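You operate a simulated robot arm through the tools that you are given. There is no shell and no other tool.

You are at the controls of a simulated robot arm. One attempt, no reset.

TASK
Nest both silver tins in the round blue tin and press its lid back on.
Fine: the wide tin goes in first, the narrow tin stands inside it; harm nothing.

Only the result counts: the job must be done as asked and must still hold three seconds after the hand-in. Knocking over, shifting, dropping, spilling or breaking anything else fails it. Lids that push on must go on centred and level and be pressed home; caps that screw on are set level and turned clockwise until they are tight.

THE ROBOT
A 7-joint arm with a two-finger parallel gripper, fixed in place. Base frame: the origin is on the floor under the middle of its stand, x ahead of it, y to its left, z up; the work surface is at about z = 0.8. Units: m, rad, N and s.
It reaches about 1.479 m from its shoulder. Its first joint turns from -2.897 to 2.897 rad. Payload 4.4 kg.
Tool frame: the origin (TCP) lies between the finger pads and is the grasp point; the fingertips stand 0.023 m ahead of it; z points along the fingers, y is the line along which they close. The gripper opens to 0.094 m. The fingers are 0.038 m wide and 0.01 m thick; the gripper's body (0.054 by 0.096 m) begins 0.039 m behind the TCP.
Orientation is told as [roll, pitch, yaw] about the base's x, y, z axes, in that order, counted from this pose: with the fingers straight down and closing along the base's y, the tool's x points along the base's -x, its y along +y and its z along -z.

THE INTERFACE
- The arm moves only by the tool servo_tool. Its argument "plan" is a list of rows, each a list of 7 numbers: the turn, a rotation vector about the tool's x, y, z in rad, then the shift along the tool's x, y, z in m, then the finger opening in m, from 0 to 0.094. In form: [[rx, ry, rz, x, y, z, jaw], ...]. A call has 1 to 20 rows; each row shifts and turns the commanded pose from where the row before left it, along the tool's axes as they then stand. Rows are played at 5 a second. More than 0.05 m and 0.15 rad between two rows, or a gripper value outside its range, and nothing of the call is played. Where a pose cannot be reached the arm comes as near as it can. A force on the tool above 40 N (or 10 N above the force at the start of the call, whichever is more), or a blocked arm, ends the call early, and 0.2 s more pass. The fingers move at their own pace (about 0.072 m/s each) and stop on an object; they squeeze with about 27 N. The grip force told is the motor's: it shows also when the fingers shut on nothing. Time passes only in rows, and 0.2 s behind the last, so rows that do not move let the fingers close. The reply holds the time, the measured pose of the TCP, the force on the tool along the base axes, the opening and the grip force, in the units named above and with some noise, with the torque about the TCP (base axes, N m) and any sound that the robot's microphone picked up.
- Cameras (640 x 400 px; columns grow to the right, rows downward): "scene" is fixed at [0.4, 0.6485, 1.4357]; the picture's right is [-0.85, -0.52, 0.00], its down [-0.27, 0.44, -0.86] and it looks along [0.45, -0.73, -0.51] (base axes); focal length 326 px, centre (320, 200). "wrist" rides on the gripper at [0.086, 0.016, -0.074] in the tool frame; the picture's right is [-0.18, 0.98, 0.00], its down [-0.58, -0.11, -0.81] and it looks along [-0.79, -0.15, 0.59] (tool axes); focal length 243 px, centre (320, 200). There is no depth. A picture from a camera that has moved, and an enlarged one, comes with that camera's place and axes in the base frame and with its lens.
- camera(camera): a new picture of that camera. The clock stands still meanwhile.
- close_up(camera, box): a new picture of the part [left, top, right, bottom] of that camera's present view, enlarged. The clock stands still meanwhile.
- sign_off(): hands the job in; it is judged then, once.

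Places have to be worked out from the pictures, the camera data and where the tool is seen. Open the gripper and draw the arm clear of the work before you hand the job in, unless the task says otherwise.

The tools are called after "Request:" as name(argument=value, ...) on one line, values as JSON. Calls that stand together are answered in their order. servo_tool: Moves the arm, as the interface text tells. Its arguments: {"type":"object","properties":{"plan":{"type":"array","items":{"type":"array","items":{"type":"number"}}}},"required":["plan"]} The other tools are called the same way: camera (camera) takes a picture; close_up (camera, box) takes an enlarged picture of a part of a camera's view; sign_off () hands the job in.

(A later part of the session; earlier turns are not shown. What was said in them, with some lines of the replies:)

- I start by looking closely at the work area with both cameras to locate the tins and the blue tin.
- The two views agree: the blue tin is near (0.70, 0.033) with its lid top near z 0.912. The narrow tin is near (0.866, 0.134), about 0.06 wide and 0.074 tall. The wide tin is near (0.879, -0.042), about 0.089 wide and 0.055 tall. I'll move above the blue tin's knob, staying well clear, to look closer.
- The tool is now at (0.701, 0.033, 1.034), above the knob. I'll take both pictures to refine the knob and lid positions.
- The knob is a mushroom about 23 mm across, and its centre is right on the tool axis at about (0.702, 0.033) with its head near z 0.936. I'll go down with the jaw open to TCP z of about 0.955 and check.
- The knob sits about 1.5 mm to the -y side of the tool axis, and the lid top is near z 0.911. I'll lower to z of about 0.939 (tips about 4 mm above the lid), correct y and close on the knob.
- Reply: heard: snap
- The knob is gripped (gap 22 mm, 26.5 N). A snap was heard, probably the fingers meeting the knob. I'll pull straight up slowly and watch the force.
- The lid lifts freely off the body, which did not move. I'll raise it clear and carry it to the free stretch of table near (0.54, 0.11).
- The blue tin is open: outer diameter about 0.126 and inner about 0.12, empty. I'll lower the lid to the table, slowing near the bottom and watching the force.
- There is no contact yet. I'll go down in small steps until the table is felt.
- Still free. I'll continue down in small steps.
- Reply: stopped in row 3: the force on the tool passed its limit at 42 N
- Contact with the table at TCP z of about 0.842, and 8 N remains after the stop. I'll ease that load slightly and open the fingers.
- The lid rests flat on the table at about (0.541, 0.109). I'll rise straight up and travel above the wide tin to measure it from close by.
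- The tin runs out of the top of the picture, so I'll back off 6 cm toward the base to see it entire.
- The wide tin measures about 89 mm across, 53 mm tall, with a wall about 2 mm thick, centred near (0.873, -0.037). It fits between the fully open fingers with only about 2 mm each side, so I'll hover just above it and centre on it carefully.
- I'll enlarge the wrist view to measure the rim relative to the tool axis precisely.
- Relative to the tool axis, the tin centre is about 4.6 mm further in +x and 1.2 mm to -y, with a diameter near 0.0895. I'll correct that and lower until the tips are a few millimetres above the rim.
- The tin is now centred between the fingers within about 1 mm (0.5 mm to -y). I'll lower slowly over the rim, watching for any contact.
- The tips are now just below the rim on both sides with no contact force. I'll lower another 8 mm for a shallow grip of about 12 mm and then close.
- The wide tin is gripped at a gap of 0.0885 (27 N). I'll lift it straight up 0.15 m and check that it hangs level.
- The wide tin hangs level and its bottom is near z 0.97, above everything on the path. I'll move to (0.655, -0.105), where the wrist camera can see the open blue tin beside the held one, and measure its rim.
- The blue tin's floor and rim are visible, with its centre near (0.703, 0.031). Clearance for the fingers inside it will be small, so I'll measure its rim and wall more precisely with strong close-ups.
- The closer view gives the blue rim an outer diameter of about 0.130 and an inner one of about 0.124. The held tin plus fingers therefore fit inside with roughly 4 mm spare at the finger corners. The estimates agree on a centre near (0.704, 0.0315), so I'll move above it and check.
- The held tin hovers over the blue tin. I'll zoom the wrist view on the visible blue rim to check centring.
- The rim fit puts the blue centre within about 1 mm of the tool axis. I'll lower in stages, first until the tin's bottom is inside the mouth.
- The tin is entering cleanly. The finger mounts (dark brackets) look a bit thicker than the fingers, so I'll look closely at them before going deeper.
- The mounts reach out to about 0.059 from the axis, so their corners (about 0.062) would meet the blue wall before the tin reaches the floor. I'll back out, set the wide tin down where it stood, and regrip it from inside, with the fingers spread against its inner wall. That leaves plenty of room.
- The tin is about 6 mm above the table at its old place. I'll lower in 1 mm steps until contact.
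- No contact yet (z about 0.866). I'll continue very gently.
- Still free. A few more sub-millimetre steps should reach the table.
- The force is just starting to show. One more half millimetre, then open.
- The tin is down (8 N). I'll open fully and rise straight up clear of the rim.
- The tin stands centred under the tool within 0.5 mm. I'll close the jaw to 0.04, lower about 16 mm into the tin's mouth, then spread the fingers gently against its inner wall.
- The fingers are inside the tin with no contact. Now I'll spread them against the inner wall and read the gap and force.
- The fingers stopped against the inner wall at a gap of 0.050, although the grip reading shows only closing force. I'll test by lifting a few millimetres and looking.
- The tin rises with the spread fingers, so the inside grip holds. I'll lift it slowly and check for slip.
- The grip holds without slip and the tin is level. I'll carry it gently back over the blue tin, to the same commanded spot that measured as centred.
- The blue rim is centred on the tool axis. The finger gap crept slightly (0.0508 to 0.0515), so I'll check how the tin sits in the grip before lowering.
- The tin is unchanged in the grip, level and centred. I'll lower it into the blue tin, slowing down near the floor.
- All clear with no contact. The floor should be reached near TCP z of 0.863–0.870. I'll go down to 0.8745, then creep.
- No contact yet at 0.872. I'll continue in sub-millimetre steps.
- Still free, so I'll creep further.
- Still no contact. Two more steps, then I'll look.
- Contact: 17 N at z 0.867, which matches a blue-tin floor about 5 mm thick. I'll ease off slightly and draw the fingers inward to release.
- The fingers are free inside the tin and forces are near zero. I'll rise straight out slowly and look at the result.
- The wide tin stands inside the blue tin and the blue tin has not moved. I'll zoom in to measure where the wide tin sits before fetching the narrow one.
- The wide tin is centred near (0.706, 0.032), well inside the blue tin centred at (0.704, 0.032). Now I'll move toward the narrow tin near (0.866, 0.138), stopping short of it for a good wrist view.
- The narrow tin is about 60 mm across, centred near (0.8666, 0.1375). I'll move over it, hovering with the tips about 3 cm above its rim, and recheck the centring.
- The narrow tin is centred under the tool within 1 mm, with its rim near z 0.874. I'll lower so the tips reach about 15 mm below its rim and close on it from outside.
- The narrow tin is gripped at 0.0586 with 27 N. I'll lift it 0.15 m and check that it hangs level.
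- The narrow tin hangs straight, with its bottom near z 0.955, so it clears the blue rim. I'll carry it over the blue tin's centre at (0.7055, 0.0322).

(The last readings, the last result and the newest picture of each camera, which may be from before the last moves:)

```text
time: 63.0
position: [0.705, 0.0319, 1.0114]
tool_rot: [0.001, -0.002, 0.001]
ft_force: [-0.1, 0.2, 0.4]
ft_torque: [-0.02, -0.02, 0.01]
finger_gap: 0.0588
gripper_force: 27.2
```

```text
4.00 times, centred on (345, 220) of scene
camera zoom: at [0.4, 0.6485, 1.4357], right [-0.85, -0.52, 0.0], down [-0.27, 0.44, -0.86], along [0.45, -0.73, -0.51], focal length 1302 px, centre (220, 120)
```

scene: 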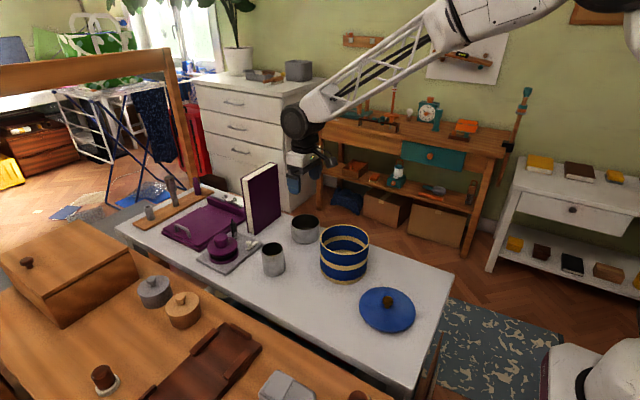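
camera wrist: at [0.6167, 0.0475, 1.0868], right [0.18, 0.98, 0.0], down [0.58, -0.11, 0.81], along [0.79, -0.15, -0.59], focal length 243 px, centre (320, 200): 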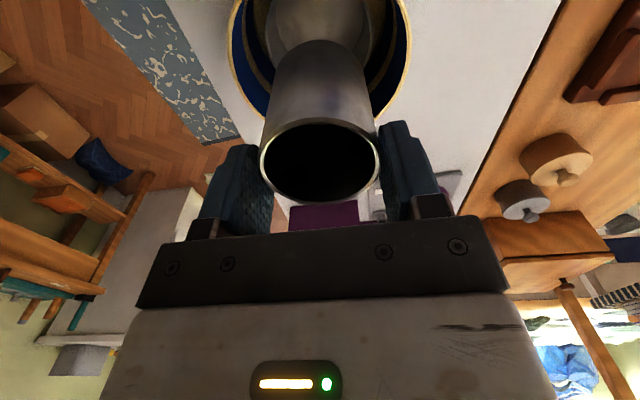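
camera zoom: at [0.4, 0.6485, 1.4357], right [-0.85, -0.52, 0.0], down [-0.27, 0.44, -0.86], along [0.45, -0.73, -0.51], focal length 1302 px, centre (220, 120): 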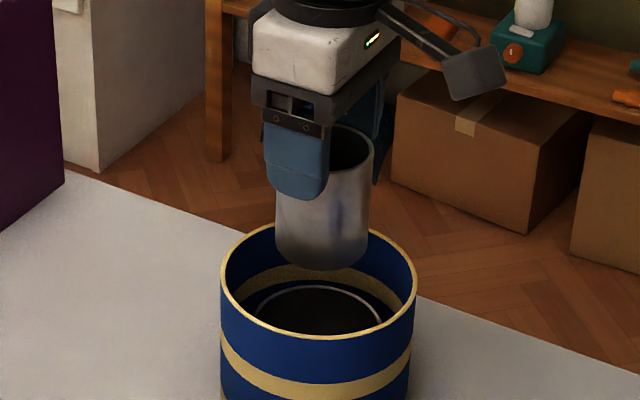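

The wide tin's mouth is centred on the tool axis. I'll lower the narrow tin into it, slowing well above the expected seat (TCP z of about 0.89).

Request:
servo_tool(plan=[[0, 0, 0, 0, 0, 0.01, 0.045], [0, 0, 0, 0, 0, 0.015, 0.045], [0, 0, 0, 0, 0, 0.015, 0.045], [0, 0, 0, 0, 0, 0.015, 0.045], [0, 0, 0, 0, 0, 0.015, 0.045], [0, 0, 0, 0, 0, 0.015, 0.045], [0, 0, 0, 0, 0, 0.01, 0.045], [0, 0, 0, 0, 0, 0.008, 0.045], [0, 0, 0, 0, 0, 0.004, 0.045], [0, 0, 0, 0, 0, 0, 0.045]])

Request:
camera(camera="wrist")

Request:
close_up(camera="scene", box=[310, 190, 380, 270])

```text
time: 65.2
position: [0.7043, 0.0316, 0.9042]
tool_rot: [0.001, -0.003, 0.0]
ft_force: [0.9, -0.4, -0.1]
ft_torque: [0.01, 0.0, 0.02]
finger_gap: 0.0588
gripper_force: 26.9
```

```text
taken
camera wrist: at [0.6174, 0.0475, 0.9792], right [0.18, 0.98, 0.0], down [0.58, -0.11, 0.81], along [0.79, -0.15, -0.59], focal length 243 px, centre (320, 200)
```

wrist: 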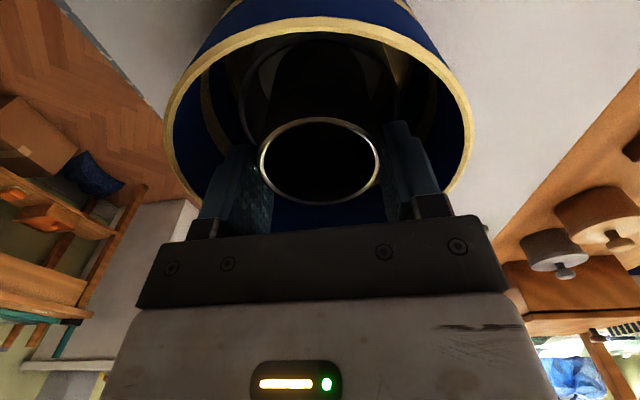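

```text
5.00 times, centred on (345, 230) of scene
camera zoom: at [0.4, 0.6485, 1.4357], right [-0.85, -0.52, 0.0], down [-0.27, 0.44, -0.86], along [0.45, -0.73, -0.51], focal length 1628 px, centre (195, 50)
```

zoom: 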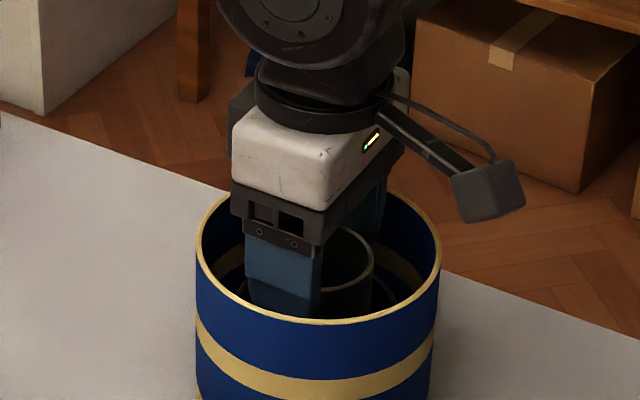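

The narrow tin is inside the wide tin with no contact. I'll lower to about 0.8955, then creep.

Request:
servo_tool(plan=[[0, 0, 0, 0, 0, 0.003, 0.045], [0, 0, 0, 0, 0, 0.003, 0.045], [0, 0, 0, 0, 0, 0.002, 0.045], [0, 0, 0, 0, 0, 0.001, 0.045], [0, 0, 0, 0, 0, 0.001, 0.045]])

```text
time: 66.4
position: [0.7055, 0.0318, 0.895]
tool_rot: [0.0, -0.002, -0.001]
ft_force: [-0.2, 0.4, -0.2]
ft_torque: [-0.01, 0.02, 0.04]
finger_gap: 0.0588
gripper_force: 27.5
```

Still free. I'll creep in 0.7 mm steps.

Request:
servo_tool(plan=[[0, 0, 0, 0, 0, 0.0007, 0.045], [0, 0, 0, 0, 0, 0.0007, 0.045], [0, 0, 0, 0, 0, 0.0007, 0.045], [0, 0, 0, 0, 0, 0, 0.045]])

```text
time: 67.4
position: [0.7056, 0.0325, 0.8926]
tool_rot: [0.0, 0.001, 0.0]
ft_force: [0.4, -0.5, -0.2]
ft_torque: [0.02, 0.02, -0.02]
finger_gap: 0.0587
gripper_force: 27.4
```

No contact yet, so I'll continue creeping.

Request:
servo_tool(plan=[[0, 0, 0, 0, 0, 0.0006, 0.045], [0, 0, 0, 0, 0, 0.0006, 0.045], [0, 0, 0, 0, 0, 0.0006, 0.045], [0, 0, 0, 0, 0, 0, 0.045]])

```text
time: 68.4
position: [0.7069, 0.032, 0.8914]
tool_rot: [0.0, -0.005, -0.003]
ft_force: [0.8, 0.8, 18.1]
ft_torque: [0.07, 0.0, 0.04]
finger_gap: 0.0589
gripper_force: 27.3
```

Seated: 18 N at z 0.891, as expected for the two floors. I'll ease off half a millimetre and open to 0.075 to release.

Request:
servo_tool(plan=[[0, 0, 0, 0, 0, -0.0005, 0.045], [0, 0, 0, 0, 0, 0, 0.065], [0, 0, 0, 0, 0, 0, 0.074], [0, 0, 0, 0, 0, 0, 0.074]])

Request:
camera(camera="wrist")

```text
time: 69.4
position: [0.7061, 0.0326, 0.8914]
tool_rot: [-0.001, -0.001, 0.001]
ft_force: [0.3, -0.7, 0.1]
ft_torque: [-0.01, 0.01, -0.01]
finger_gap: 0.0739
gripper_force: 0.0
```

```text
taken
camera wrist: at [0.6174, 0.0475, 0.9663], right [0.18, 0.98, 0.0], down [0.58, -0.11, 0.81], along [0.79, -0.15, -0.59], focal length 243 px, centre (320, 200)
```

wrist: 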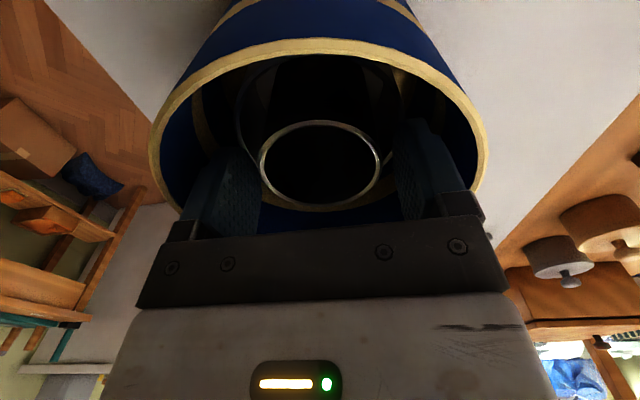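

The tin is released and standing, and the fingers are clear of it and of the blue wall. I'll rise straight up and then look down at the nest.

Request:
servo_tool(plan=[[0, 0, 0, 0, 0, -0.003, 0.074], [0, 0, 0, 0, 0, -0.007, 0.074], [0, 0, 0, 0, 0, -0.015, 0.074], [0, 0, 0, 0, 0, -0.02, 0.074], [0, 0, 0, 0, 0, -0.03, 0.074], [0, 0, 0, 0, 0, -0.035, 0.074], [0, 0, 0, 0.02, 0, -0.03, 0.074], [0, 0, 0, 0.03, 0, 0, 0.074], [0, 0, 0, 0, 0, 0, 0.074]])

Request:
camera(camera="wrist")

Request:
close_up(camera="wrist", box=[250, 0, 420, 170])

Request:
close_up(camera="scene", box=[310, 210, 380, 280])

Request:
close_up(camera="scene", box=[345, 270, 425, 345])

```text
time: 71.4
position: [0.6553, 0.0322, 1.0315]
tool_rot: [0.0, -0.001, 0.0]
ft_force: [-0.1, 0.6, 0.7]
ft_torque: [0.03, 0.0, 0.03]
finger_gap: 0.0741
gripper_force: 0.0
```

```text
taken
camera wrist: at [0.5664, 0.0477, 1.1059], right [0.18, 0.98, 0.0], down [0.58, -0.11, 0.81], along [0.79, -0.15, -0.59], focal length 243 px, centre (320, 200)
```

wrist: 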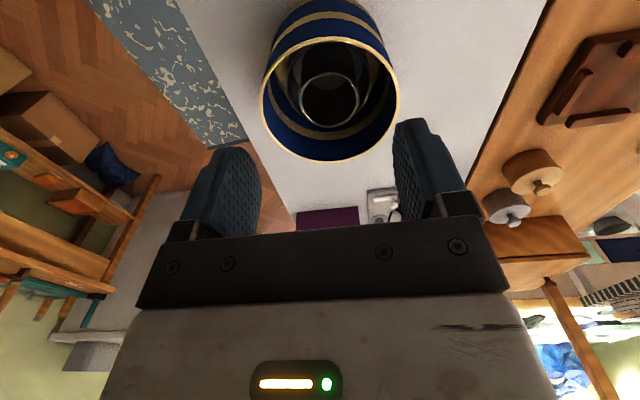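

```text
2.35 times, centred on (335, 85) of wrist
camera zoom: at [0.5664, 0.0477, 1.1059], right [0.18, 0.98, 0.0], down [0.58, -0.11, 0.81], along [0.79, -0.15, -0.59], focal length 571 px, centre (285, 471)
```

zoom: 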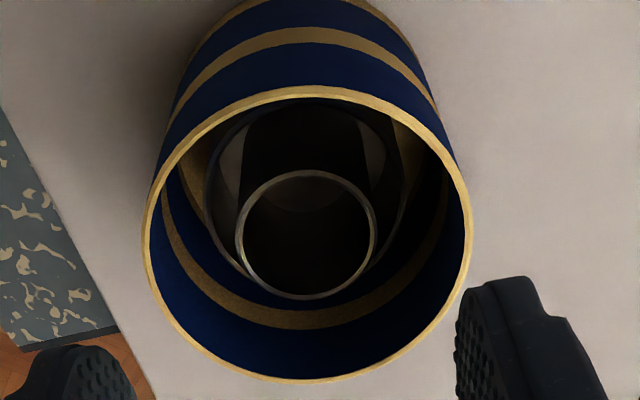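

```text
5.71 times, centred on (345, 245) of scene
camera zoom: at [0.4, 0.6485, 1.4357], right [-0.85, -0.52, 0.0], down [-0.27, 0.44, -0.86], along [0.45, -0.73, -0.51], focal length 1860 px, centre (177, -57)
```

zoom: 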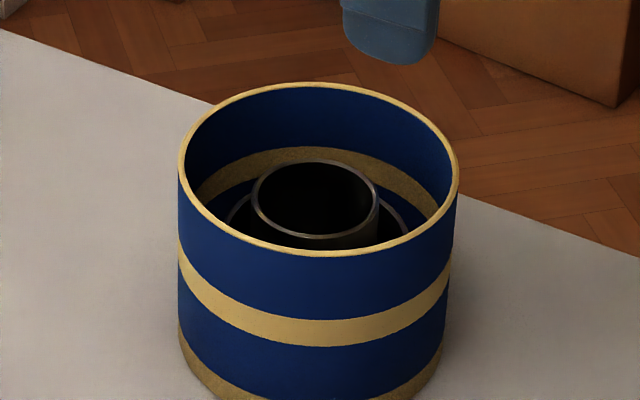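

```text
5.33 times, centred on (385, 308) of scene
camera zoom: at [0.4, 0.6485, 1.4357], right [-0.85, -0.52, 0.0], down [-0.27, 0.44, -0.86], along [0.45, -0.73, -0.51], focal length 1736 px, centre (-27, -373)
```

zoom: 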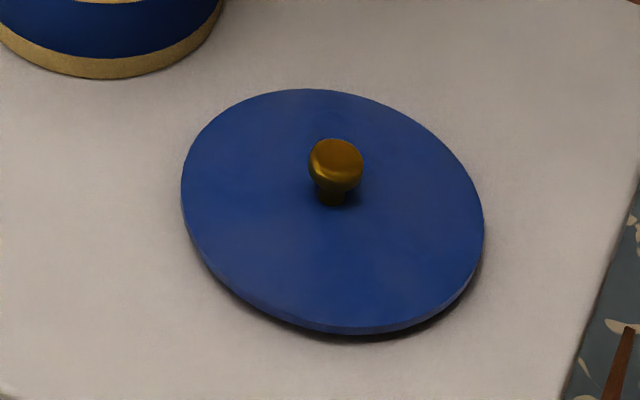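

The narrow tin stands inside the wide one and the blue tin is unmoved. Next is the lid, which lies level near (0.544, 0.1085). I'll move above its knob.

Request:
servo_tool(plan=[[0, 0, 0, 0.0279, 0.0191, 0, 0.074], [0, 0, 0, 0.0279, 0.0191, 0, 0.074], [0, 0, 0, 0.0279, 0.0191, 0, 0.074], [0, 0, 0, 0.0278, 0.019, 0, 0.074], [0, 0, 0, 0, 0, 0.035, 0.07], [0, 0, 0, 0, 0, 0.035, 0.06], [0, 0, 0, 0, 0, 0.03, 0.06], [0, 0, 0, 0, 0, 0, 0.06]])

Request:
camera(camera="wrist")

Request:
close_up(camera="wrist", box=[220, 0, 420, 180])

```text
time: 73.2
position: [0.5436, 0.1086, 0.9304]
tool_rot: [-0.001, -0.001, 0.001]
ft_force: [-0.2, -0.8, 0.1]
ft_torque: [0.0, 0.01, 0.01]
finger_gap: 0.06
gripper_force: 0.0
```

```text
taken
camera wrist: at [0.4562, 0.124, 1.0052], right [0.18, 0.98, 0.0], down [0.58, -0.11, 0.81], along [0.79, -0.15, -0.59], focal length 243 px, centre (320, 200)
```

wrist: 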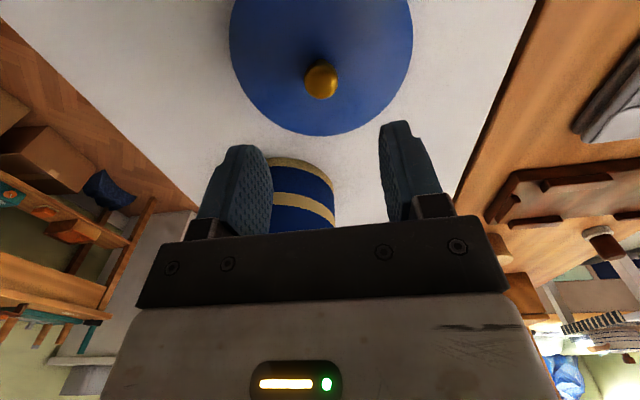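

```text
2.22 times, centred on (320, 90) of wrist
camera zoom: at [0.4562, 0.124, 1.0052], right [0.18, 0.98, 0.0], down [0.58, -0.11, 0.81], along [0.79, -0.15, -0.59], focal length 539 px, centre (320, 444)
```

zoom: 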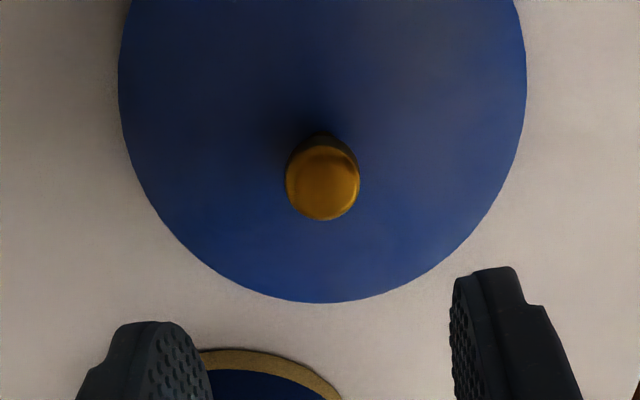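

The lid centre and knob lie within 1 mm of the tool axis. I'll lower to the earlier grip height (z of about 0.8425) and close on the knob.

Request:
servo_tool(plan=[[0, 0, 0, -0.0006, 0.0006, 0.03, 0.06], [0, 0, 0, 0, 0, 0.03, 0.06], [0, 0, 0, 0, 0, 0.018, 0.06], [0, 0, 0, 0, 0, 0.006, 0.06], [0, 0, 0, 0, 0, 0.0035, 0.06], [0, 0, 0, 0, 0, 0, 0.045], [0, 0, 0, 0, 0, 0, 0.03], [0, 0, 0, 0, 0, 0, 0.02], [0, 0, 0, 0, 0, 0, 0.01], [0, 0, 0, 0, 0, 0, 0.01]])

Request:
camera(camera="wrist")

```text
time: 75.4
position: [0.5449, 0.1095, 0.8427]
tool_rot: [0.001, -0.002, 0.001]
ft_force: [0.2, 0.4, -0.7]
ft_torque: [-0.01, 0.02, 0.03]
finger_gap: 0.0225
gripper_force: 27.7
```

```text
taken
camera wrist: at [0.4572, 0.1249, 0.9185], right [0.18, 0.98, 0.0], down [0.58, -0.11, 0.81], along [0.79, -0.15, -0.59], focal length 243 px, centre (320, 200)
```

wrist: 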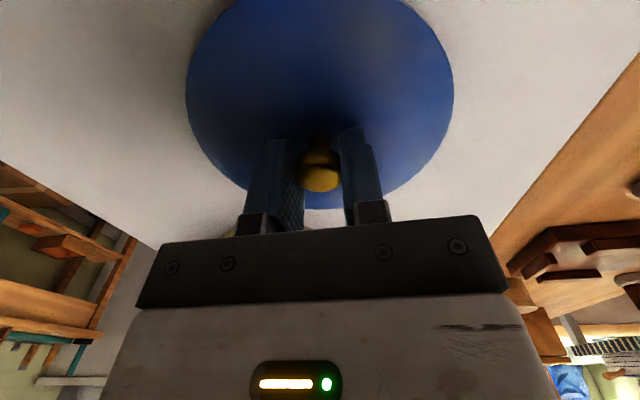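

The knob is gripped. I'll lift the lid and carry it over the blue tin, to the spot where it sat originally.

Request:
servo_tool(plan=[[0, 0, 0, 0, 0, -0.01, 0.01], [0, 0, 0, 0, 0, -0.03, 0.01], [0, 0, 0, 0, 0, -0.045, 0.01], [0, 0, 0, 0, 0, -0.045, 0.01], [0, 0, 0, 0, 0, -0.045, 0.01], [0, 0, 0, 0, 0, -0.015, 0.01], [0, 0, 0, -0.0197, -0.0094, 0, 0.01], [0, 0, 0, -0.03, -0.0145, 0, 0.01], [0, 0, 0, -0.03, -0.0145, 0, 0.01], [0, 0, 0, -0.03, -0.0145, 0, 0.01], [0, 0, 0, -0.03, -0.0145, 0, 0.01], [0, 0, 0, -0.02, -0.01, 0, 0.01], [0, 0, 0, 0, 0, 0, 0.01], [0, 0, 0, 0, 0, 0, 0.01]])

Request:
camera(camera="wrist")

Request:
close_up(camera="scene", box=[295, 150, 395, 280])

```text
time: 78.4
position: [0.7047, 0.0305, 1.0328]
tool_rot: [0.0, -0.002, 0.001]
ft_force: [0.7, 0.3, 0.3]
ft_torque: [0.0, 0.01, -0.01]
finger_gap: 0.0224
gripper_force: 26.9
```

```text
taken
camera wrist: at [0.6168, 0.0467, 1.1083], right [0.18, 0.98, 0.0], down [0.58, -0.11, 0.81], along [0.79, -0.15, -0.59], focal length 243 px, centre (320, 200)
```

wrist: 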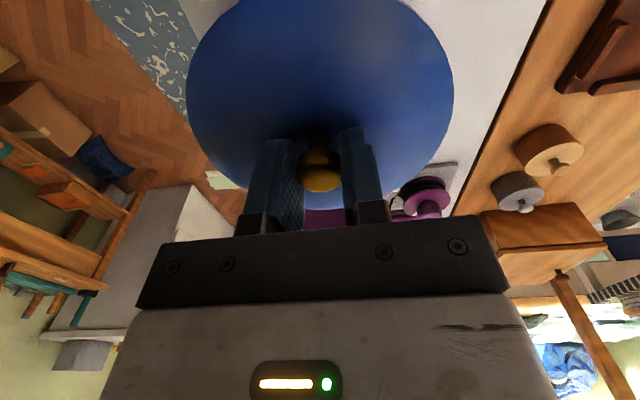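

```text
3.08 times, centred on (345, 215) of scene
camera zoom: at [0.4, 0.6485, 1.4357], right [-0.85, -0.52, 0.0], down [-0.27, 0.44, -0.86], along [0.45, -0.73, -0.51], focal length 1002 px, centre (243, 154)
```

zoom: 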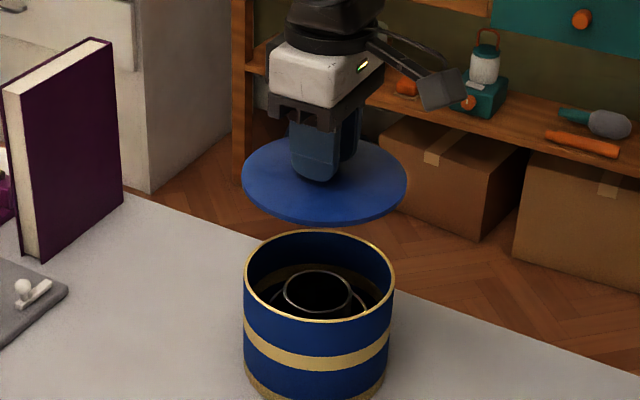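

The lid hangs level and is aligned with the tin within about 1 mm in the scene view. I'll lower it to just above the rim and check.

Request:
servo_tool(plan=[[0, 0, 0, 0, 0, 0.015, 0.01], [0, 0, 0, 0, 0, 0.025, 0.01], [0, 0, 0, 0, 0, 0.02, 0.01], [0, 0, 0, 0, 0, 0.012, 0.01], [0, 0, 0, 0, 0, 0.006, 0.01], [0, 0, 0, 0, 0, 0, 0.01], [0, 0, 0, 0, 0, 0, 0.01]])

Request:
close_up(camera="scene", box=[310, 205, 380, 265])

Request:
camera(camera="wrist")

```text
time: 80.0
position: [0.7047, 0.0319, 0.9555]
tool_rot: [-0.002, -0.002, 0.0]
ft_force: [0.2, 0.2, -0.4]
ft_torque: [0.02, -0.01, 0.02]
finger_gap: 0.0225
gripper_force: 26.9
```

```text
6.67 times, centred on (345, 235) of scene
camera zoom: at [0.4, 0.6485, 1.4357], right [-0.85, -0.52, 0.0], down [-0.27, 0.44, -0.86], along [0.45, -0.73, -0.51], focal length 2170 px, centre (153, -33)
```

zoom: 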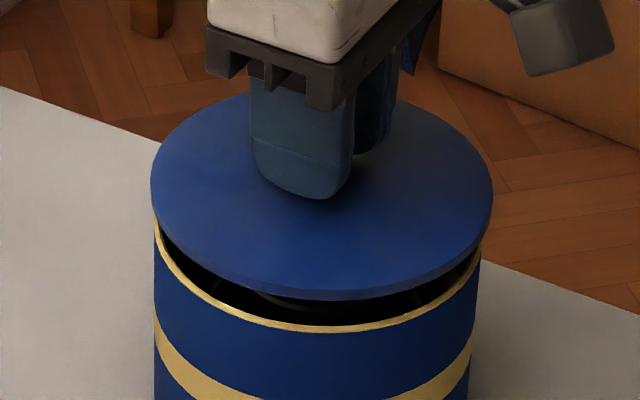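

```text
taken
camera wrist: at [0.6162, 0.0471, 1.0307], right [0.18, 0.98, 0.0], down [0.58, -0.11, 0.81], along [0.79, -0.15, -0.59], focal length 243 px, centre (320, 200)
```

wrist: 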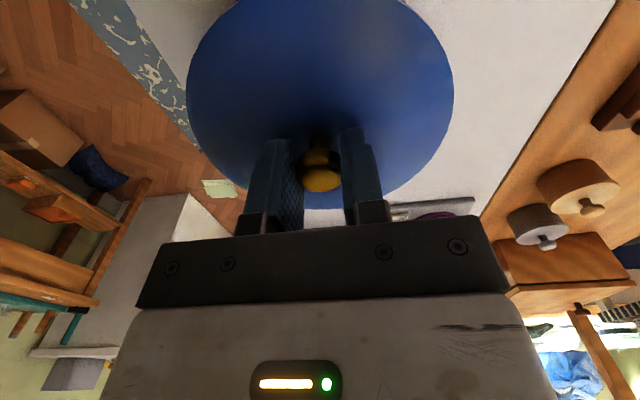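

The lid sits concentric over the rim within about 1 mm and level. I'll lower in 1 mm steps, watching the force as the lid's lip enters.

Request:
servo_tool(plan=[[0, 0, 0, 0, 0, 0.001, 0.01], [0, 0, 0, 0, 0, 0.001, 0.01], [0, 0, 0, 0, 0, 0.001, 0.01], [0, 0, 0, 0, 0, 0.001, 0.01], [0, 0, 0, 0, 0, 0.001, 0.01], [0, 0, 0, 0, 0, 0.001, 0.01]])

```text
time: 81.4
position: [0.7037, 0.0322, 0.9506]
tool_rot: [0.0, -0.002, 0.0]
ft_force: [0.7, 0.4, -0.2]
ft_torque: [0.01, 0.02, 0.0]
finger_gap: 0.0223
gripper_force: 26.6
```

No contact so far at z 0.950. I'll continue in 1 mm steps.

Request:
servo_tool(plan=[[0, 0, 0, 0, 0, 0.001, 0.01], [0, 0, 0, 0, 0, 0.001, 0.01], [0, 0, 0, 0, 0, 0.001, 0.01], [0, 0, 0, 0, 0, 0, 0.01]])

Request:
close_up(camera="scene", box=[310, 205, 380, 265])

```text
time: 82.4
position: [0.7037, 0.0315, 0.9479]
tool_rot: [0.0, -0.001, -0.001]
ft_force: [0.2, 0.2, 0.2]
ft_torque: [0.03, 0.0, 0.02]
finger_gap: 0.0222
gripper_force: 27.2
```

```text
6.67 times, centred on (345, 235) of scene
camera zoom: at [0.4, 0.6485, 1.4357], right [-0.85, -0.52, 0.0], down [-0.27, 0.44, -0.86], along [0.45, -0.73, -0.51], focal length 2170 px, centre (153, -33)
```

zoom: 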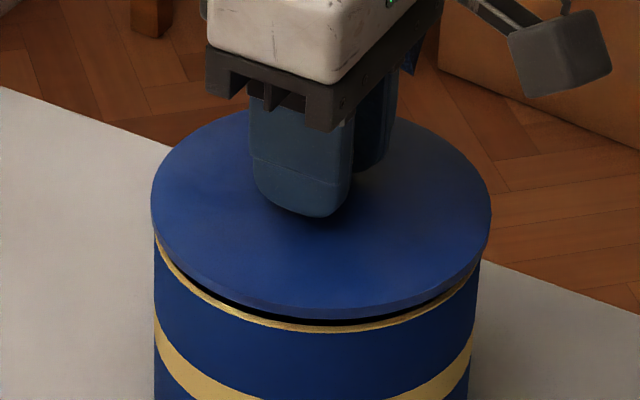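

The lid's lip seems to be entering and the gap is even all round, with no force. I'll continue down in small steps.

Request:
servo_tool(plan=[[0, 0, 0, 0, 0, 0.001, 0.01], [0, 0, 0, 0, 0, 0.001, 0.01], [0, 0, 0, 0, 0, 0.001, 0.01], [0, 0, 0, 0, 0, 0, 0.01]])

```text
time: 83.4
position: [0.704, 0.0319, 0.9426]
tool_rot: [0.001, -0.002, 0.0]
ft_force: [-0.3, -0.5, -0.3]
ft_torque: [0.05, -0.03, -0.01]
finger_gap: 0.0223
gripper_force: 26.7
```

At z 0.943 it is still free, so the lip is inside the rim. I'll continue with smaller steps toward the seat.

Request:
servo_tool(plan=[[0, 0, 0, 0, 0, 0.0008, 0.01], [0, 0, 0, 0, 0, 0.0008, 0.01], [0, 0, 0, 0, 0, 0.0008, 0.01], [0, 0, 0, 0, 0, 0, 0.01]])

Request:
close_up(camera="scene", box=[310, 205, 380, 265])

```text
time: 84.4
position: [0.7041, 0.0321, 0.9418]
tool_rot: [0.001, -0.001, 0.001]
ft_force: [-0.6, 1.2, -0.7]
ft_torque: [-0.01, 0.04, -0.01]
finger_gap: 0.0224
gripper_force: 27.1
```

```text
6.67 times, centred on (345, 235) of scene
camera zoom: at [0.4, 0.6485, 1.4357], right [-0.85, -0.52, 0.0], down [-0.27, 0.44, -0.86], along [0.45, -0.73, -0.51], focal length 2170 px, centre (153, -33)
```

zoom: 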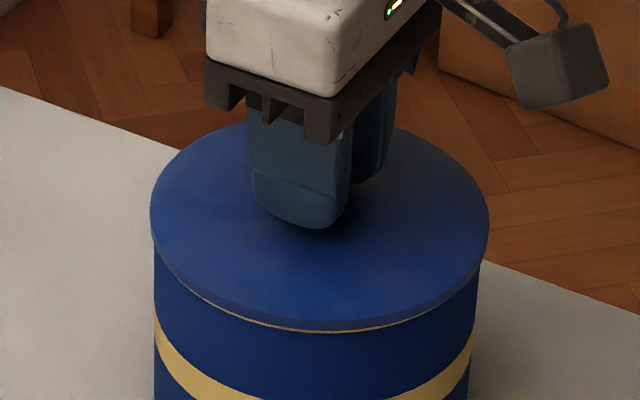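

It is nearly seated, with only a thin sliver of rim still visible. I'll continue in half-millimetre steps until resistance shows.

Request:
servo_tool(plan=[[0, 0, 0, 0, 0, 0.0006, 0.01], [0, 0, 0, 0, 0, 0.0006, 0.01], [0, 0, 0, 0, 0, 0, 0.01]])

```text
time: 85.2
position: [0.7034, 0.0309, 0.9407]
tool_rot: [0.0, -0.002, 0.0]
ft_force: [-0.6, 0.0, 0.0]
ft_torque: [0.01, 0.02, -0.01]
finger_gap: 0.0224
gripper_force: 27.2
```

Still no resistance, so I'll go a little further.

Request:
servo_tool(plan=[[0, 0, 0, 0, 0, 0.0006, 0.01], [0, 0, 0, 0, 0, 0.0006, 0.01], [0, 0, 0, 0, 0, 0, 0.01]])

```text
time: 86.0
position: [0.7031, 0.0321, 0.939]
tool_rot: [0.0, -0.001, 0.002]
ft_force: [-0.2, -1.0, 3.2]
ft_torque: [-0.02, 0.0, -0.01]
finger_gap: 0.0225
gripper_force: 27.4
```

Resistance begins (3 N) at z 0.939, the original seat height. I'll press a little more while still holding the knob.

Request:
servo_tool(plan=[[0, 0, 0, 0, 0, 0.0005, 0.01], [0, 0, 0, 0, 0, 0.0005, 0.01], [0, 0, 0, 0, 0, 0, 0.01]])

Request:
close_up(camera="scene", box=[310, 205, 380, 265])

```text
time: 86.8
position: [0.705, 0.0313, 0.9393]
tool_rot: [0.001, -0.003, 0.001]
ft_force: [-7.2, -2.1, 24.2]
ft_torque: [-0.01, 0.16, 0.01]
finger_gap: 0.0223
gripper_force: 26.4
```

```text
6.67 times, centred on (345, 235) of scene
camera zoom: at [0.4, 0.6485, 1.4357], right [-0.85, -0.52, 0.0], down [-0.27, 0.44, -0.86], along [0.45, -0.73, -0.51], focal length 2170 px, centre (153, -33)
```

zoom: 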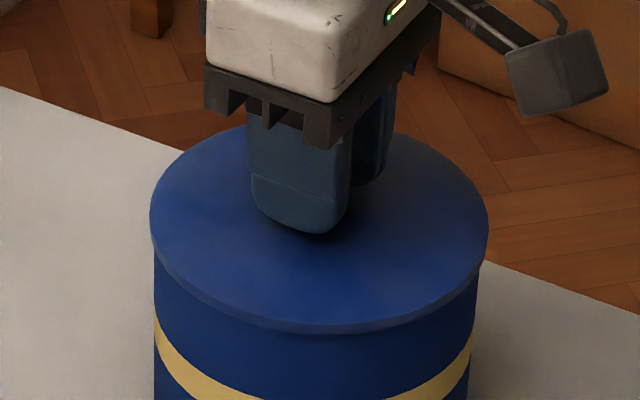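

The lid is flush: the rim is no longer visible and the press reads 24 N. I'll ease the load and open, then press down on top of the knob with closed fingertips to be sure it is home.

Request:
servo_tool(plan=[[0, 0, 0, 0, 0, -0.0006, 0.01], [0, 0, 0, 0, 0, 0, 0.035], [0, 0, 0, 0, 0, 0, 0.05], [0, 0, 0, 0, 0, 0, 0.05]])

Request:
camera(camera="wrist")

```text
time: 87.8
position: [0.7047, 0.0314, 0.9383]
tool_rot: [0.0, -0.002, 0.0]
ft_force: [0.3, 0.1, -0.6]
ft_torque: [0.04, -0.01, 0.01]
finger_gap: 0.0499
gripper_force: 0.2
heard: snap
```

```text
taken
camera wrist: at [0.6163, 0.0472, 1.0134], right [0.18, 0.98, 0.0], down [0.58, -0.11, 0.81], along [0.79, -0.15, -0.59], focal length 243 px, centre (320, 200)
```

wrist: 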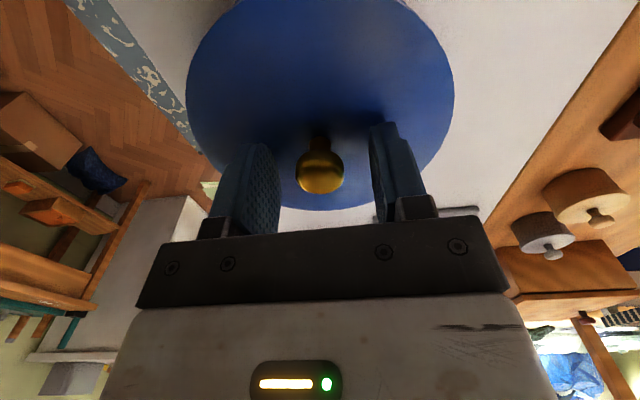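

A snap was heard as the knob was released, so the lid has latched. I'll rise clear and inspect the lid.

Request:
servo_tool(plan=[[0, 0, 0, 0, 0, -0.005, 0.05], [0, 0, 0, 0, 0, -0.015, 0.05], [0, 0, 0, 0, 0, -0.03, 0.05], [0, 0, 0, 0, 0, -0.03, 0.05], [0, 0, 0, 0, 0, 0, 0.05]])

Request:
close_up(camera="scene", box=[310, 210, 380, 285])

Request:
close_up(camera="scene", box=[300, 200, 390, 290])

Request:
camera(camera="wrist")

```text
time: 89.0
position: [0.7035, 0.0326, 1.0172]
tool_rot: [0.001, -0.001, -0.001]
ft_force: [-0.4, -0.4, -0.7]
ft_torque: [0.01, -0.01, -0.02]
finger_gap: 0.0498
gripper_force: 0.2
```

```text
5.33 times, centred on (345, 248) of scene
camera zoom: at [0.4, 0.6485, 1.4357], right [-0.85, -0.52, 0.0], down [-0.27, 0.44, -0.86], along [0.45, -0.73, -0.51], focal length 1736 px, centre (187, -53)
```

zoom: 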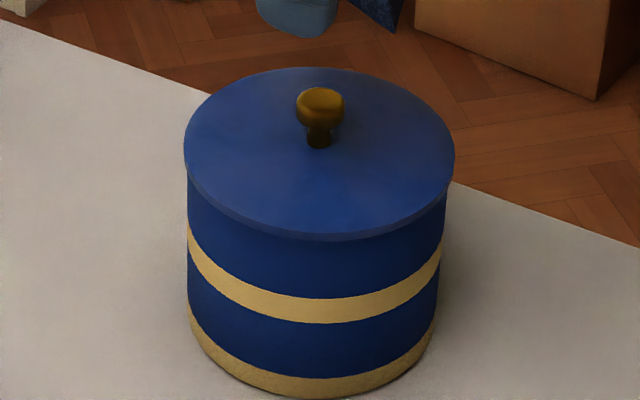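

```text
4.44 times, centred on (345, 245) of scene
camera zoom: at [0.4, 0.6485, 1.4357], right [-0.85, -0.52, 0.0], down [-0.27, 0.44, -0.86], along [0.45, -0.73, -0.51], focal length 1447 px, centre (209, 0)
```

zoom: 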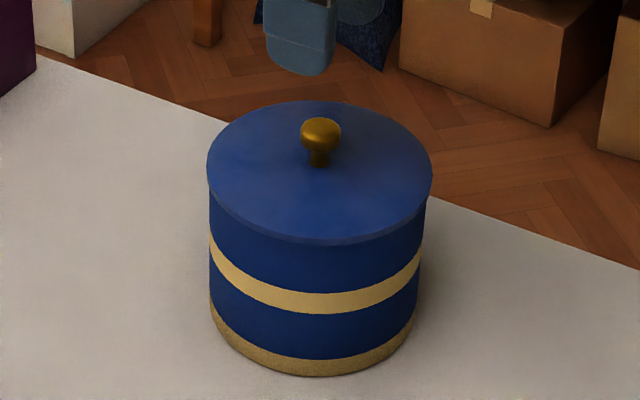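

```text
taken
camera wrist: at [0.6158, 0.0477, 1.0935], right [0.18, 0.98, 0.0], down [0.58, -0.11, 0.81], along [0.79, -0.15, -0.59], focal length 243 px, centre (320, 200)
```

wrist: 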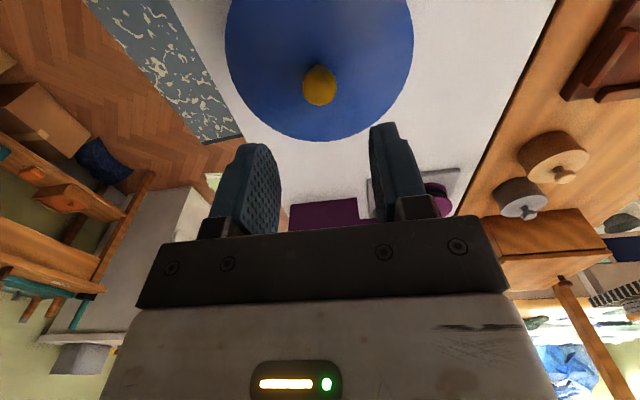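

The lid matches its original appearance to the pixel: level, centred and with no rim showing. For certainty I'll close the fingers and press straight down on the knob's top, so the last thing done to the lid is a push.

Request:
servo_tool(plan=[[0, 0, 0, 0.0005, 0, 0, 0.02], [0, 0, 0, 0, 0, 0, 0.0], [0, 0, 0, 0, 0, 0, 0.0], [0, 0, 0, 0, 0, 0.02, 0.0], [0, 0, 0, 0, 0, 0.015, 0.0], [0, 0, 0, 0, 0, 0.01, 0.0], [0, 0, 0, 0, 0, 0, 0.0]])

Request:
camera(camera="wrist")

Request:
close_up(camera="scene", box=[310, 190, 380, 265])

```text
time: 90.6
position: [0.7038, 0.0317, 0.9743]
tool_rot: [-0.001, -0.002, -0.001]
ft_force: [-0.2, -0.1, 0.4]
ft_torque: [-0.01, -0.05, -0.01]
finger_gap: 0.0001
gripper_force: 27.2
```

```text
taken
camera wrist: at [0.6155, 0.0473, 1.0483], right [0.18, 0.98, 0.0], down [0.58, -0.11, 0.81], along [0.79, -0.15, -0.59], focal length 243 px, centre (320, 200)
```

wrist: 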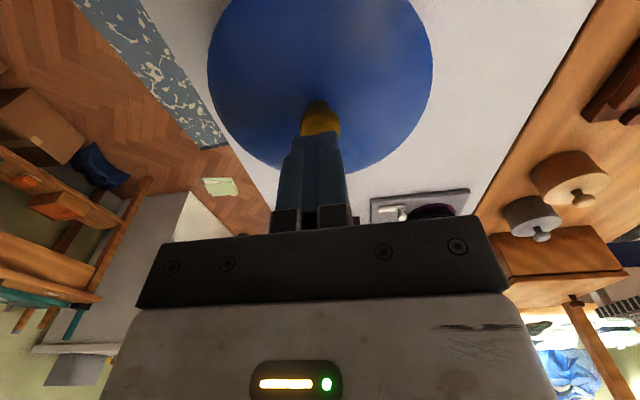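

```text
5.33 times, centred on (345, 228) of scene
camera zoom: at [0.4, 0.6485, 1.4357], right [-0.85, -0.52, 0.0], down [-0.27, 0.44, -0.86], along [0.45, -0.73, -0.51], focal length 1736 px, centre (187, 53)
```

zoom: 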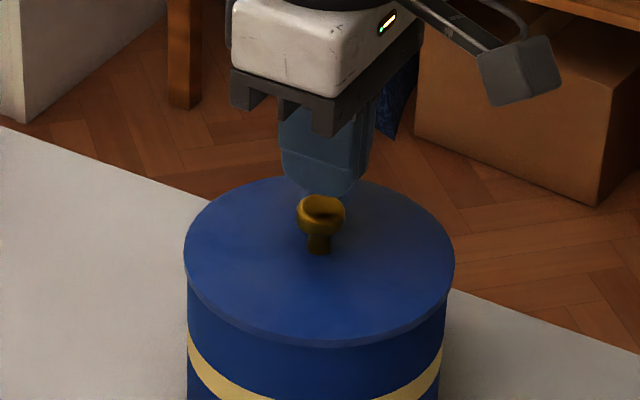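

The closed tips are centred about 1 cm above the knob. I'll lower in 1 mm steps until they touch.

Request:
servo_tool(plan=[[0, 0, 0, 0, 0, 0.002, 0.0], [0, 0, 0, 0, 0, 0.002, 0.0], [0, 0, 0, 0, 0, 0.001, 0.0], [0, 0, 0, 0, 0, 0.001, 0.0], [0, 0, 0, 0, 0, 0.001, 0.0]])

```text
time: 91.8
position: [0.7044, 0.0316, 0.9663]
tool_rot: [0.001, -0.003, 0.0]
ft_force: [-0.3, -0.2, 0.1]
ft_torque: [0.0, -0.03, 0.03]
finger_gap: 0.0
gripper_force: 27.1
```

No contact yet. I'll continue in finer steps.

Request:
servo_tool(plan=[[0, 0, 0, 0, 0, 0.0008, 0.0], [0, 0, 0, 0, 0, 0.0008, 0.0], [0, 0, 0, 0, 0, 0.0008, 0.0], [0, 0, 0, 0, 0, 0, 0.0]])

```text
time: 92.8
position: [0.7027, 0.0327, 0.9639]
tool_rot: [0.001, -0.001, 0.001]
ft_force: [0.1, 0.0, -0.3]
ft_torque: [-0.02, 0.0, 0.02]
finger_gap: 0.0
gripper_force: 27.1
```

Still free, so I'll keep creeping down.

Request:
servo_tool(plan=[[0, 0, 0, 0, 0, 0.0006, 0.0], [0, 0, 0, 0, 0, 0.0006, 0.0], [0, 0, 0, 0, 0, 0.0006, 0.0], [0, 0, 0, 0, 0, 0, 0.0]])

```text
time: 93.8
position: [0.703, 0.0315, 0.9632]
tool_rot: [0.0, -0.002, 0.002]
ft_force: [-0.5, 0.2, 0.0]
ft_torque: [0.02, 0.02, 0.0]
finger_gap: 0.0
gripper_force: 27.1
```

Still free. Three more steps.

Request:
servo_tool(plan=[[0, 0, 0, 0, 0, 0.0006, 0.0], [0, 0, 0, 0, 0, 0.0006, 0.0], [0, 0, 0, 0, 0, 0.0006, 0.0], [0, 0, 0, 0, 0, 0, 0.0]])

```text
time: 94.8
position: [0.7034, 0.031, 0.963]
tool_rot: [0.0, -0.001, 0.002]
ft_force: [-1.5, -0.6, 4.1]
ft_torque: [-0.02, -0.02, -0.01]
finger_gap: 0.0
gripper_force: 27.3
```

Contact on the knob's top (4 N). I'll press on in half-millimetre steps.

Request:
servo_tool(plan=[[0, 0, 0, 0, 0, 0.0006, 0.0], [0, 0, 0, 0, 0, 0.0005, 0.0], [0, 0, 0, 0, 0, 0, 0.0]])

```text
time: 95.6
position: [0.7032, 0.0316, 0.961]
tool_rot: [0.001, -0.003, 0.001]
ft_force: [-11.5, 2.8, 25.7]
ft_torque: [0.07, 0.25, 0.03]
finger_gap: 0.0002
gripper_force: 27.0
```

The press stands at 26 N and nothing gave way. I'll push slightly more, hold a moment, then retract straight up.

Request:
servo_tool(plan=[[0, 0, 0, 0, 0, 0.0003, 0.0], [0, 0, 0, 0, 0, 0, 0.0], [0, 0, 0, 0, 0, 0, 0.0]])

Request:
close_up(camera="scene", box=[300, 200, 390, 290])

```text
time: 96.4
position: [0.7039, 0.0318, 0.9604]
tool_rot: [-0.001, -0.003, 0.0]
ft_force: [-8.0, -1.9, 34.7]
ft_torque: [-0.14, 0.08, -0.07]
finger_gap: 0.0002
gripper_force: 26.2
```

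```text
4.44 times, centred on (345, 245) of scene
camera zoom: at [0.4, 0.6485, 1.4357], right [-0.85, -0.52, 0.0], down [-0.27, 0.44, -0.86], along [0.45, -0.73, -0.51], focal length 1447 px, centre (209, 0)
```

zoom: 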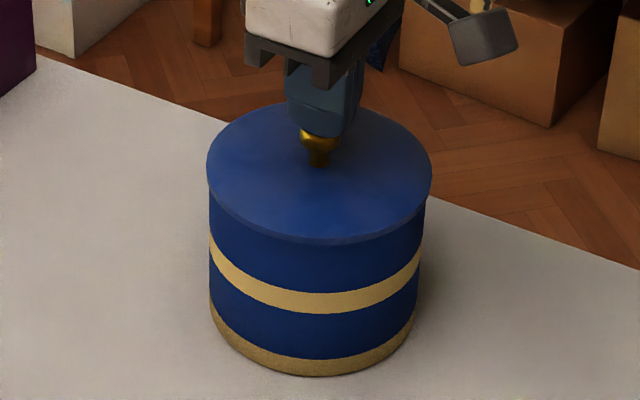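

The lid took 35 N without moving, so it is home, level and centred. I'll retract straight up, open the gripper, and draw the arm back clear.

Request:
servo_tool(plan=[[0, 0, 0, 0, 0, -0.001, 0.0], [0, 0, 0, 0, 0, -0.004, 0.0], [0, 0, 0, 0, 0, -0.015, 0.0], [0, 0, 0, 0, 0, -0.03, 0.0], [0, 0, 0, 0, 0, -0.04, 0.03], [0, 0, 0, 0, 0, -0.04, 0.06], [0, 0, 0, 0, 0, -0.04, 0.094], [0, 0, 0, 0.03, 0, -0.03, 0.094], [0, 0, 0, 0.045, 0, 0, 0.094], [0, 0, 0, 0.045, 0, 0, 0.094], [0, 0, 0, 0, 0, 0, 0.094]])

Request:
camera(camera="scene")

Request:
close_up(camera="scene", box=[300, 200, 390, 290])

Request:
camera(camera="wrist")

```text
time: 98.8
position: [0.5834, 0.0307, 1.1587]
tool_rot: [-0.002, -0.002, 0.001]
ft_force: [-0.4, 0.8, 0.9]
ft_torque: [0.03, 0.01, 0.0]
finger_gap: 0.094
gripper_force: 0.0
```

```text
taken
```

scene: 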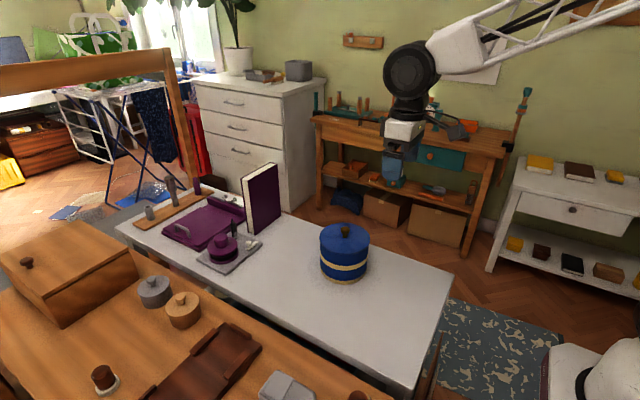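

```text
4.44 times, centred on (345, 245) of scene
camera zoom: at [0.4, 0.6485, 1.4357], right [-0.85, -0.52, 0.0], down [-0.27, 0.44, -0.86], along [0.45, -0.73, -0.51], focal length 1447 px, centre (209, 0)
```

zoom: 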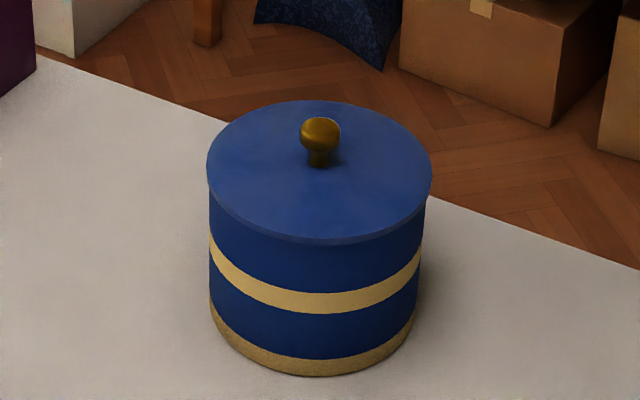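

```text
taken
camera wrist: at [0.4952, 0.0463, 1.2334], right [0.18, 0.98, 0.0], down [0.58, -0.11, 0.81], along [0.79, -0.15, -0.59], focal length 243 px, centre (320, 200)
```

wrist: 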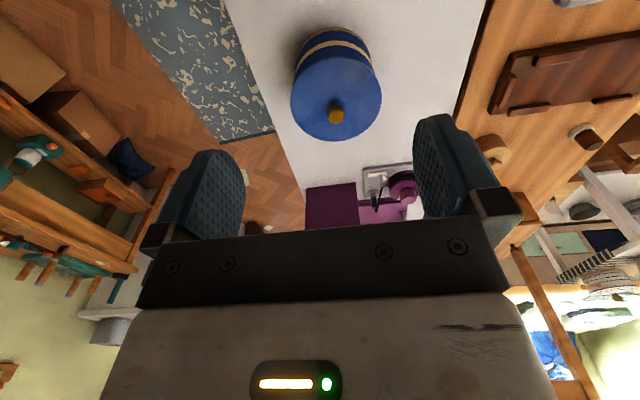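

Both tins are nested inside the blue tin and its lid is back on, level and pressed home. The rest of the table looks as it did at the start, the gripper is open, and the arm is clear, so I'm handing in.

Request:
sign_off()

```text
The job is handed in.
```

Both silver tins are nested in the round blue tin, and its lid is back on. I handed the job in; I don't have the judging result.

- **Nesting:** the wide tin went in first, and the narrow tin stands inside it. The pictures before the lid went on showed both upright.
- **Lid:** it went on centred and level, and I heard it snap into place. I then pressed on the knob with about 35 N and nothing shifted. In the last picture it looks the same as it did at the start.
- **Rest of the table:** the blue tin did not move, and nothing else looks disturbed in the final pictures. The gripper is open and the arm is clear of the work.

My first try at the wide tin, gripped from outside, would not have fitted all the way down inside the blue tin. I set it back where it stood, then carried it in with the fingers spread inside its rim.
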